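You operate a simulated robot arm through the tools that you are given. There is no shell and no other tool. Be economical: measure what you need, move in short steps, check, and stop when the job is done.

You run a simulated robot arm. Do the job below in one go: nothing can be reset, and whatever is moved stays where it is left.

JOB
Put two of the grey relays from the assembly table on the grey tray.

Only the result counts: the job must be done as asked and must still hold three seconds after the hand-in. Knocking over, shifting, dropping, spilling or breaking anything else fails it.

ROBOT AND FRAMES
A 7-joint arm with a two-finger parallel gripper, fixed in place. Base frame: the origin is at the foot of the arm, x ahead of it, y to its left, z up; the work surface is at about z = 800. Units: mm, degrees, N and s.
With the tool pointing down near the work surface it reaches from about 300 to 700 mm from the base axis. Its first joint turns from -66.0 to 66.0 degrees. Payload 1.57 kg.
The TCP is the grasp point between the finger pads, 30 mm short of the fingertips. In the tool frame z runs along the fingers and y along their closing line. The gripper opens to 110 mm. The fingers are 24 mm wide and 12 mm thick; the gripper's body (48 by 112 mm) begins 78 mm behind the TCP.
Orientation is told as [roll, pitch, yaw] about the base's x, y, z axes, in that order, counted from this pose: with the fingers straight down and closing along the base's y, the tool's x points along the base's -x, its y along +y and its z along -z.

CONTROLS
- The arm moves only by the tool play_rows. Its argument "motion" is a list of rows, each a list of 3 entries, a list of its own where there are three numbers: the shift along the base's x, y, z in mm, then the turn about the base's z in degrees, then the closure, from 0 (fully open) to 1 (shut). In form: [[[dx, dy, dz], yaw, jaw], ...]. A call has 1 to 20 rows; each row is the pose to reach, as a shift and turn from the pose commanded when the call began. A row lasts 0.2 s, in which the tool goes at most 50 mm and 8.6 degrees; a call with a longer step from one row to the next is refused whole, and so is a gripper value outside its range. Where a pose cannot be reached the arm comes as near as it can. A force on the tool above 40 N (or 10 N above the force at the start of the call, whichever is more), or a blocked arm, ends the call early, and 0.2 s more pass. Each finger travels about 108 mm/s and halts on what it meets, pressing with about 37 N; the grip force reading is that of the motor and also rises with nothing between the fingers. The clock runs only during rows and for 0.2 s after the last one: add rows that repeat a pose to give the fingers time. It gives the time, the measured TCP pose, the force on the tool (base axes), the opening and the grip force at its end, in the units of the frame above (readings bear some noise).
- Cameras (640 x 400 px; columns grow to the right, rows downward): "scene" is fixed at [169.3, -399.6, 1396.2]; the picture's right is [0.72, -0.69, 0.00], its down [-0.44, -0.47, -0.76] and it looks along [0.53, 0.55, -0.64] (base axes); focal length 346 px, centre (320, 200). "wrist" rides on the gripper at [-36, 0, -80] in the tool frame; the picture's right is [0.00, -1.00, 0.00], its down [0.97, 0.00, -0.24] and it looks along [0.24, 0.00, 0.97] (tool axes); focal length 218 px, centre (320, 200).
- camera(camera): a new picture of that camera. It takes no simulated time.
- point_at(camera, pixels): there is no depth. For up to 12 entries [column, row, z] of the newest picture of that camera ("zoom" is the newest enlarged one), the place [x, y] in the base frame at which the ray of that pixel passes the height z, good to about 2 mm. It takes no simulated time.
- zoom(camera, box): a new picture of the part [left, top, right, bottom] of that camera's present view, enlarged. It takes no simulated time.
- finish_job(): hands the job in; it is judged then, once.

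Go step by step. Measure first, check grasps and placings, and put right what went wrong. The budget is 60 turns and 22 pictures, counting those below and the enlarged ones. Unless the task says otherwise, let go and move clear before handing in, and close with one line.

The tools are called after "Call:" by a JSON object that holds its "method" and its "body". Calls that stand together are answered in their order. play_rows: Moves the arm, as the interface text tells. Its arguments: {"type":"object","properties":{"motion":{"type":"array"}},"required":["motion"]} The other tools are called the same way: camera (camera) takes a picture; point_at (camera, pixels) gives the place at which the rays of pixels pass given heights; zoom (camera, box) takes an enlarged picture of a part of a camera's view; finish_job () hands the job in.

At the start:

```text
time_s: 0.0
tcp_pos: [444.0, 55.3, 1103.9]
orientation: [0.1, 0.1, 0.0]
force: [-0.9, -0.2, 0.0]
opening: 110.1
finger_force: 0.1
```

scene: 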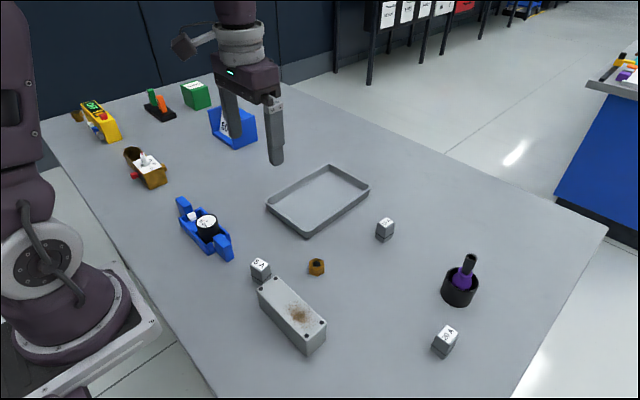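
wrist: 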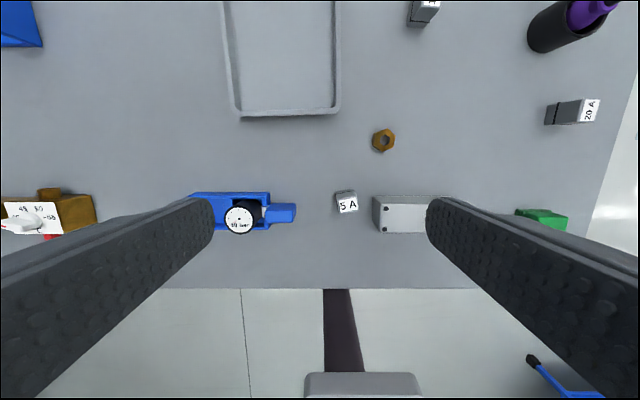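

The scene shows three grey cubes, at about (260,269), (385,229) and (445,340), and the tray at about (318,200). I'll zoom in to identify and measure them.

Call:
{"method": "zoom", "body": {"camera": "scene", "box": [230, 150, 490, 370]}}

Call:
{"method": "point_at", "body": {"camera": "scene", "pixels": [[266, 205, 805], [308, 237, 805], [369, 187, 805], [328, 166, 805], [385, 229, 820], [446, 340, 820], [260, 269, 820]]}}

```text
1.82 times, centred on (360, 260) of scene
```

zoom: 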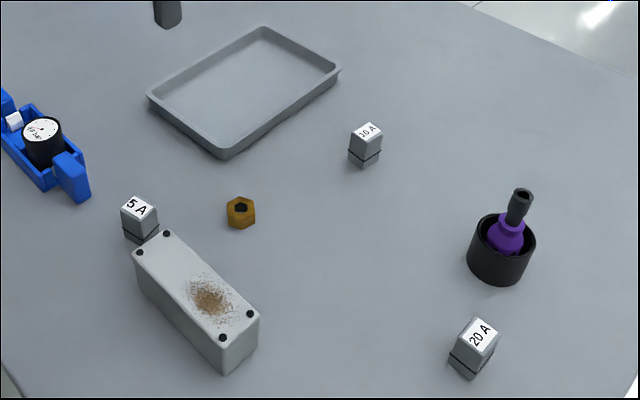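

```text
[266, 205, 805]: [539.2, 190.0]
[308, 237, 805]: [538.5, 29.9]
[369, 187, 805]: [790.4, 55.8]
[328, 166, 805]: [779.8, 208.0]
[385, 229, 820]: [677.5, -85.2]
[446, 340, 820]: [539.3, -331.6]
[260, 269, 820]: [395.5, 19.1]
```

All three cubes look like relays; the two free-standing ones (zoom (365,145) and (473,347)) are easiest. I'll enlarge each one for its corners.

Call:
{"method": "zoom", "body": {"camera": "scene", "box": [415, 315, 475, 365]}}

```text
8.00 times, centred on (445, 340) of scene
```

zoom: 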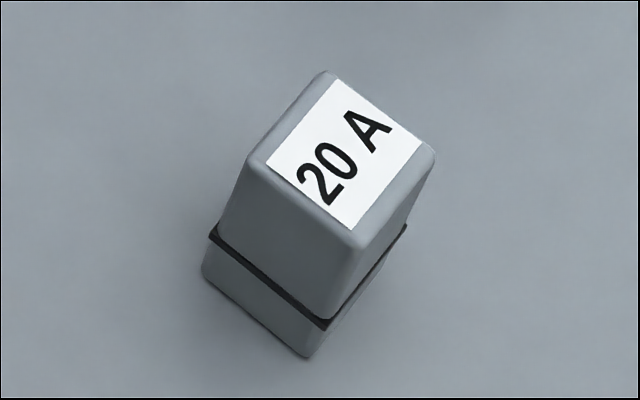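

Bottom corners show at zoom (203,275), (308,357), (383,265), top corners at (250,160), (355,245), (435,155), (325,72). I'll resolve them at several heights.

Call:
{"method": "point_at", "body": {"camera": "zoom", "pixels": [[203, 277, 800], [308, 357, 800], [383, 267, 800], [250, 160, 835], [355, 245, 835], [435, 155, 835], [325, 72, 835], [355, 245, 845]]}}

Call:
{"method": "zoom", "body": {"camera": "scene", "box": [355, 204, 415, 254]}}

```text
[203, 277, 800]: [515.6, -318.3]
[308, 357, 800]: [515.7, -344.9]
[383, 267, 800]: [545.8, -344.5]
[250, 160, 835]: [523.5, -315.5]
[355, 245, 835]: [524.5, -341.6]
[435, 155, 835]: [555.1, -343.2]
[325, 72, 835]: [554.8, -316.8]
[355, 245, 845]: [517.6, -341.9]
```

```text
8.00 times, centred on (385, 229) of scene
```

zoom: 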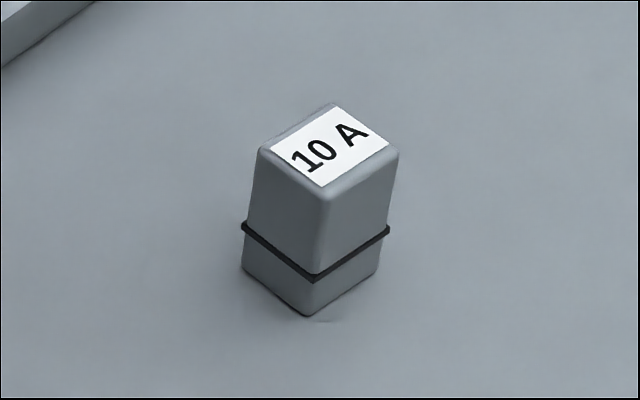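

The 20 A relay is about 30 x 27 mm, axis-aligned, centred at about (531,-331), with its top near z 846. Now the 10 A corners: bottom (242,270), (307,316), (380,272), top (258,150), (323,197), (398,155), (335,104).

Call:
{"method": "point_at", "body": {"camera": "zoom", "pixels": [[242, 270, 800], [307, 316, 800], [379, 272, 800], [258, 150, 846], [323, 197, 846], [398, 153, 846], [335, 104, 846]]}}

```text
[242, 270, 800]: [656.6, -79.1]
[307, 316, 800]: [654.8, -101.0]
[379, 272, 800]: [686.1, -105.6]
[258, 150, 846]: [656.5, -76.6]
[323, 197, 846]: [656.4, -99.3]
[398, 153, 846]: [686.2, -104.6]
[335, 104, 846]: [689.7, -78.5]
```

The 10 A relay centre is about (672,-91), turned about -5°. I'll hover above it first and check with the wrist camera.

Call:
{"method": "play_rows", "body": {"motion": [[[28.5, -18.3, -19], -1, 0.3], [[57, -36.6, -38], -2, 0.3], [[85.5, -55, -57], -3, 0.3], [[114, -73.2, -76], -4, 0.3], [[142.5, -91.5, -95], -5, 0.3], [[171, -110, -114], -5, 0.3], [[199.5, -128, -133], -5, 0.3], [[228, -146.3, -154], -5, 0.3], [[228, -146.3, -154], -5, 0.3]]}}

Call:
{"method": "camera", "body": {"camera": "wrist"}}

```text
time_s: 2.0
tcp_pos: [672.7, -89.5, 948.6]
orientation: [0.0, 0.1, -5.0]
force: [-0.3, 0.3, 0.7]
opening: 76.6
finger_force: 0.2
```

```text
16 pictures are left
```

wrist: 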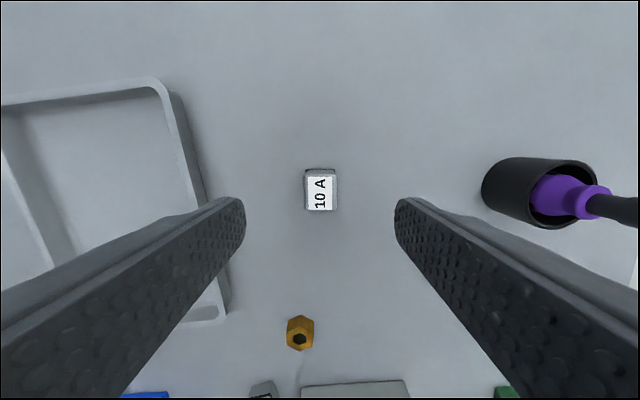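

The relay is square to the image around (320,190) and midway between the fingers. I'll measure its top and the tray's rim and floor.

Call:
{"method": "point_at", "body": {"camera": "wrist", "pixels": [[304, 211, 846], [338, 211, 846], [338, 173, 846], [304, 173, 846], [152, 78, 815], [163, 90, 803], [225, 318, 815], [210, 320, 815], [231, 305, 800], [186, 95, 800]]}}

Call:
{"method": "zoom", "body": {"camera": "scene", "box": [260, 155, 380, 245]}}

```text
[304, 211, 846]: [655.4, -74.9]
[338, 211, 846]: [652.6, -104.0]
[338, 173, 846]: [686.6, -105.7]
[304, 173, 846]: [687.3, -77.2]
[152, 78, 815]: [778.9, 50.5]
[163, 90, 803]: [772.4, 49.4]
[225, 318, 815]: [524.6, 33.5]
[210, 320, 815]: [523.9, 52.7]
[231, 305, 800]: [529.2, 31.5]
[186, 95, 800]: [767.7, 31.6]
```

```text
4.44 times, centred on (320, 200) of scene
```

zoom: 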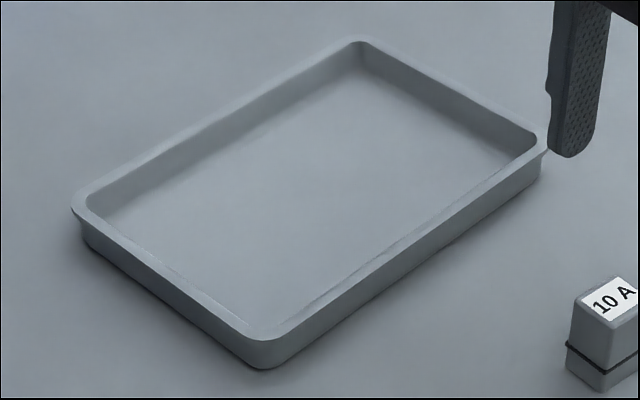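

The relay centre is about (670.5,-90.5) and the tray spans roughly x 527–775, y 30–200. I'll descend above the relay's band (TCP 848) and close.

Call:
{"method": "play_rows", "body": {"motion": [[[-2, 0, -30], 0, 0.3], [[-2, 0, -60], 0, 0.3], [[-2, 0, -85], 0, 0.3], [[-2, 0, -102], 0, 0.3], [[-2, 0, -102], 0, 0.5], [[-2, 0, -102], 0, 0.7], [[-2, 0, -102], 0, 0.85], [[-2, 0, -102], 0, 0.85], [[-2, 0, -102], 0, 0.85]]}}

```text
time_s: 4.0
tcp_pos: [671.0, -90.1, 848.8]
orientation: [-0.1, 0.0, -5.0]
force: [0.0, -0.3, -0.5]
opening: 26.9
finger_force: 37.2
```

Gripped with opening 26.9 mm. I'll lift, carry over the tray to about (645,110), and check before lowering.

Call:
{"method": "play_rows", "body": {"motion": [[[0, 0, 15], 0, 0.85], [[0, 0, 45], 0, 0.85], [[0, 0, 75], 0, 0.85], [[-4, 30, 80], 2, 0.85], [[-8, 65, 80], 4, 0.85], [[-13, 100, 80], 5, 0.85], [[-17, 135, 80], 5, 0.85], [[-22, 170, 80], 5, 0.85], [[-26, 200, 80], 5, 0.85], [[-26, 200, 80], 5, 0.85]]}}

Call:
{"method": "camera", "body": {"camera": "scene"}}

```text
time_s: 6.2
tcp_pos: [643.5, 109.0, 928.9]
orientation: [0.0, 0.1, 0.0]
force: [-0.3, 0.7, -0.5]
opening: 26.7
finger_force: 37.5
```

```text
14 pictures are left
```

scene: 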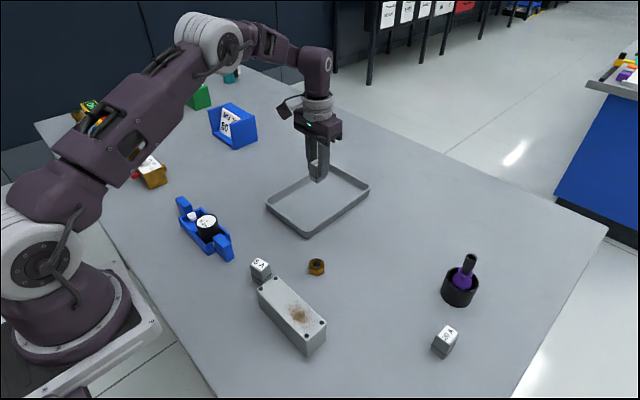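

Relay is held over the tray. I'll lower to TCP about 856, near the tray floor, watching force.

Call:
{"method": "play_rows", "body": {"motion": [[[0, 0, -30], 0, 0.85], [[0, 0, -55], 0, 0.85], [[0, 0, -66], 0, 0.85], [[0, 0, -70], 0, 0.85], [[0, 0, -73], 0, 0.85], [[0, 0, -75], 0, 0.85], [[0, 0, -75], 0, 0.85]]}}

Call:
{"method": "zoom", "body": {"camera": "scene", "box": [260, 130, 380, 245]}}

```text
time_s: 7.8
tcp_pos: [645.8, 108.0, 852.8]
orientation: [0.0, 0.0, -0.1]
force: [0.0, 0.4, -0.7]
opening: 26.7
finger_force: 36.7
```

```text
3.48 times, centred on (320, 188) of scene
```

zoom: 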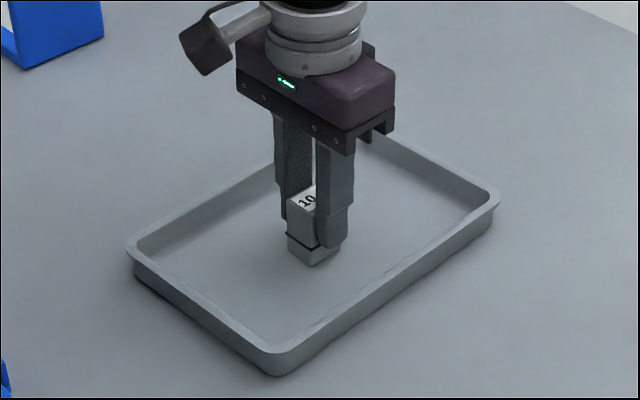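

No contact force yet at 852.8, and the relay is just above the floor. I'll creep down in 0.5 mm steps.

Call:
{"method": "play_rows", "body": {"motion": [[[0, 0, -0.5], 0, 0.85], [[0, 0, -1], 0, 0.85], [[0, 0, -1.5], 0, 0.85], [[0, 0, -1.5], 0, 0.85]]}}

```text
time_s: 8.8
tcp_pos: [644.5, 107.9, 851.4]
orientation: [0.0, -0.1, -0.2]
force: [-4.5, -0.2, 18.3]
opening: 27.1
finger_force: 36.7
```

Contact: an upward force of 18 N means the relay is on the tray floor. I'll back off 0.5 mm, open moderately and rise.

Call:
{"method": "play_rows", "body": {"motion": [[[0, 0, 0.5], 0, 0.85], [[0, 0, 0.5], 0, 0.7], [[0, 0, 0.5], 0, 0.6], [[0, 0, 0.5], 0, 0.5], [[0, 0, 0.5], 0, 0.5], [[0, 0, 20], 0, 0.5], [[0, 0, 50], 0, 0.5], [[0, 0, 90], 0, 0.5], [[0, 0, 90], 0, 0.5]]}}

Call:
{"method": "camera", "body": {"camera": "wrist"}}

```text
time_s: 10.8
tcp_pos: [644.9, 109.5, 940.8]
orientation: [0.0, 0.0, 0.0]
force: [1.0, -0.5, 0.4]
opening: 54.9
finger_force: 0.0
```

```text
12 pictures are left
```

wrist: 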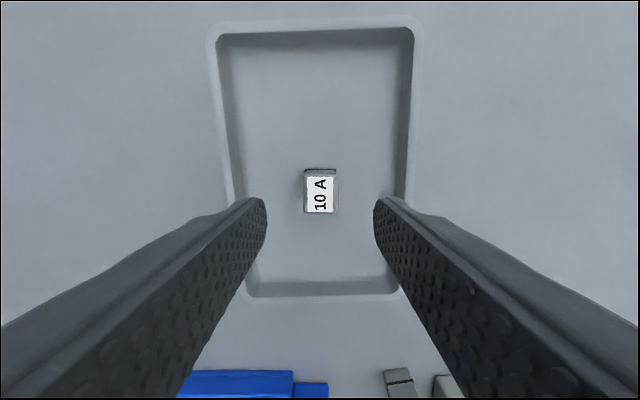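

10 A relay stands upright in the tray (320,192). Now I move high over to the 20 A relay near (531,-331).

Call:
{"method": "play_rows", "body": {"motion": [[[0, 0, 40], 0, 0.4], [[-12, -36, 60], 0, 0.3], [[-24, -75, 60], 0, 0.3], [[-38, -115, 60], 0, 0.3], [[-52, -155, 60], 0, 0.3], [[-64, -195, 60], 0, 0.3], [[-76, -235, 60], 0, 0.3], [[-86, -275, 60], 0, 0.3], [[-94, -315, 60], 0, 0.3], [[-102, -355, 60], 0, 0.3], [[-109, -395, 60], 0, 0.3], [[-114, -430, 45], 0, 0.3], [[-114, -441, 10], 0, 0.3], [[-114, -441, 10], 0, 0.3]]}}

Call:
{"method": "camera", "body": {"camera": "wrist"}}

```text
time_s: 13.8
tcp_pos: [528.8, -333.9, 949.6]
orientation: [0.1, 0.0, 0.0]
force: [0.0, 0.9, -0.8]
opening: 76.9
finger_force: 0.0
```

```text
11 pictures are left
```

wrist: 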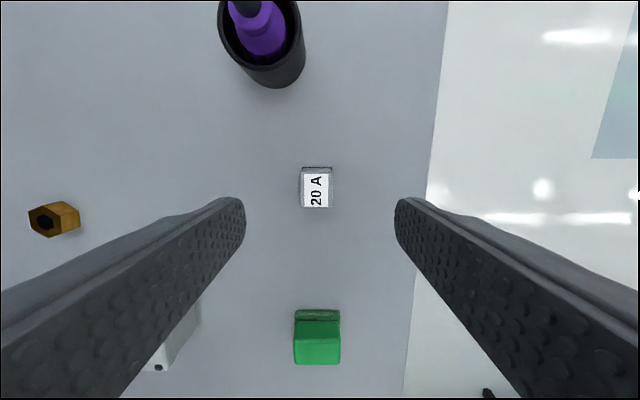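

The 20 A relay top spans about (300–333, 171–209), slightly left of centre. I'll measure it.

Call:
{"method": "point_at", "body": {"camera": "wrist", "pixels": [[300, 209, 846], [333, 208, 846], [333, 171, 846], [301, 171, 846], [317, 310, 840]]}}

```text
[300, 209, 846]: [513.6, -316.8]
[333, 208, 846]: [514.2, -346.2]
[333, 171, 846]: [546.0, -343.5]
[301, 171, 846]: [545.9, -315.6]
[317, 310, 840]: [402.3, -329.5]
```

Centre is about (530,-330.5), and the green block at x≈400 is clear of the fingers. Descend and grip.

Call:
{"method": "play_rows", "body": {"motion": [[[0, 1.5, -30], 0, 0.3], [[0, 1.5, -60], 0, 0.3], [[0, 1.5, -85], 0, 0.3], [[0, 1.5, -102], 0, 0.3], [[0, 1.5, -102], 0, 0.5], [[0, 1.5, -102], 0, 0.7], [[0, 1.5, -102], 0, 0.85], [[0, 1.5, -102], 0, 0.85], [[0, 1.5, -102], 0, 0.85]]}}

```text
time_s: 15.8
tcp_pos: [530.3, -331.6, 849.2]
orientation: [-0.1, 0.0, 0.0]
force: [-0.5, 0.3, 0.3]
opening: 26.9
finger_force: 36.9
```

Gripped at 26.9 mm. Lift and carry to (585,110), 60 mm from the first relay.

Call:
{"method": "play_rows", "body": {"motion": [[[0, 0, 15], 0, 0.85], [[0, 0, 50], 0, 0.85], [[0, 0, 90], 0, 0.85], [[0, 0, 130], 0, 0.85], [[0, 35, 135], 0, 0.85], [[5, 75, 135], 0, 0.85], [[10, 115, 135], 0, 0.85], [[15, 155, 135], 0, 0.85], [[20, 195, 135], 0, 0.85], [[25, 235, 135], 0, 0.85], [[30, 275, 135], 0, 0.85], [[36, 315, 135], 0, 0.85], [[42, 355, 135], 0, 0.85], [[48, 395, 135], 0, 0.85], [[53, 425, 130], 0, 0.85], [[55, 441, 110], 0, 0.85], [[55, 441, 80], 0, 0.85], [[55, 441, 80], 0, 0.85]]}}

Call:
{"method": "camera", "body": {"camera": "wrist"}}

```text
time_s: 19.6
tcp_pos: [585.5, 109.5, 926.5]
orientation: [0.0, 0.0, 0.0]
force: [0.0, 0.6, -0.4]
opening: 27.1
finger_force: 37.3
```

```text
10 pictures are left
```

wrist: 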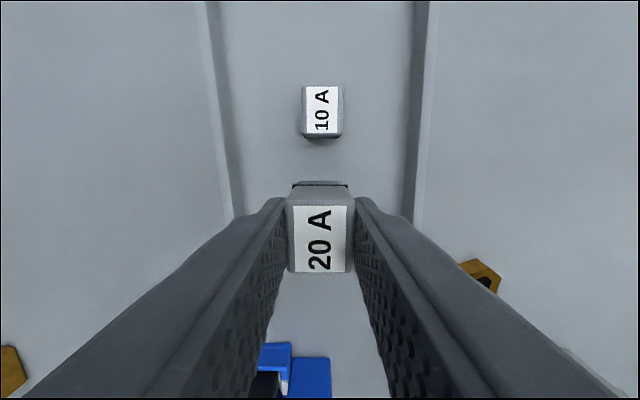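

The relay is level in the grip and clear of the 10 A relay (321,110). Lower and creep to contact.

Call:
{"method": "play_rows", "body": {"motion": [[[0, 0, -30], 0, 0.85], [[0, 0, -55], 0, 0.85], [[0, 0, -68], 0, 0.85], [[0, 0, -73], 0, 0.85], [[0, 0, -75], 0, 0.85], [[0, 0, -75.7], 0, 0.85], [[0, 0, -76.3], 0, 0.85], [[0, 0, -76.3], 0, 0.85]]}}

```text
time_s: 21.4
tcp_pos: [587.1, 109.8, 852.8]
orientation: [0.1, -0.2, 0.1]
force: [-3.3, -0.5, 33.1]
opening: 26.7
finger_force: 36.6
```

Contact with 33 N, so the relay is on the floor. Back off 1 mm, release and rise.

Call:
{"method": "play_rows", "body": {"motion": [[[0, 0, 0.8], 0, 0.85], [[0, 0, 0.8], 0, 0.7], [[0, 0, 0.8], 0, 0.6], [[0, 0, 0.8], 0, 0.5], [[0, 0, 0.8], 0, 0.5], [[0, 0, 20], 0, 0.5], [[0, 0, 50], 0, 0.5], [[0, 0, 95], 0, 0.5], [[0, 0, 140], 0, 0.5], [[-20, -30, 170], 0, 0.5], [[-20, -30, 170], 0, 0.5]]}}

Call:
{"method": "camera", "body": {"camera": "scene"}}

Call:
{"method": "camera", "body": {"camera": "wrist"}}

```text
time_s: 23.8
tcp_pos: [565.6, 78.8, 1020.8]
orientation: [0.0, 0.0, 0.0]
force: [0.4, -1.1, 0.3]
opening: 55.2
finger_force: 0.1
```

```text
9 pictures are left
```

scene: 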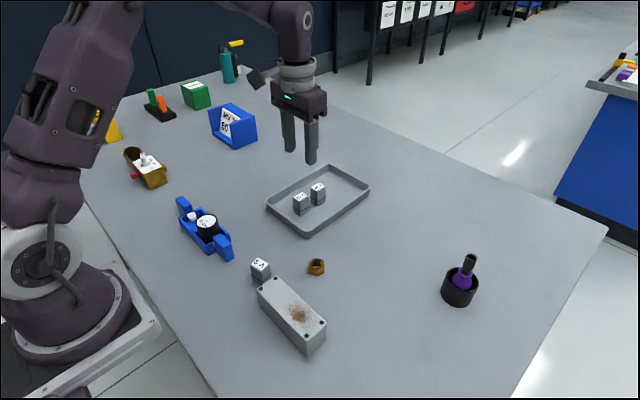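

```text
8 pictures are left
```

wrist: 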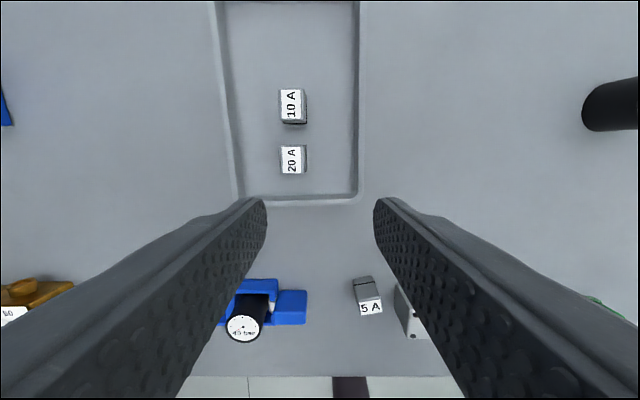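

Both relays stand upright in the tray (scene pixels (301,203) and (318,193)), the gripper is clear and nothing else has moved. I'm handing in.

Call:
{"method": "finish_job", "body": {}}

```text
The job is handed in.
```

The 10 A and 20 A grey relays are standing upright in the grey tray, the gripper is clear, and the job is handed in.
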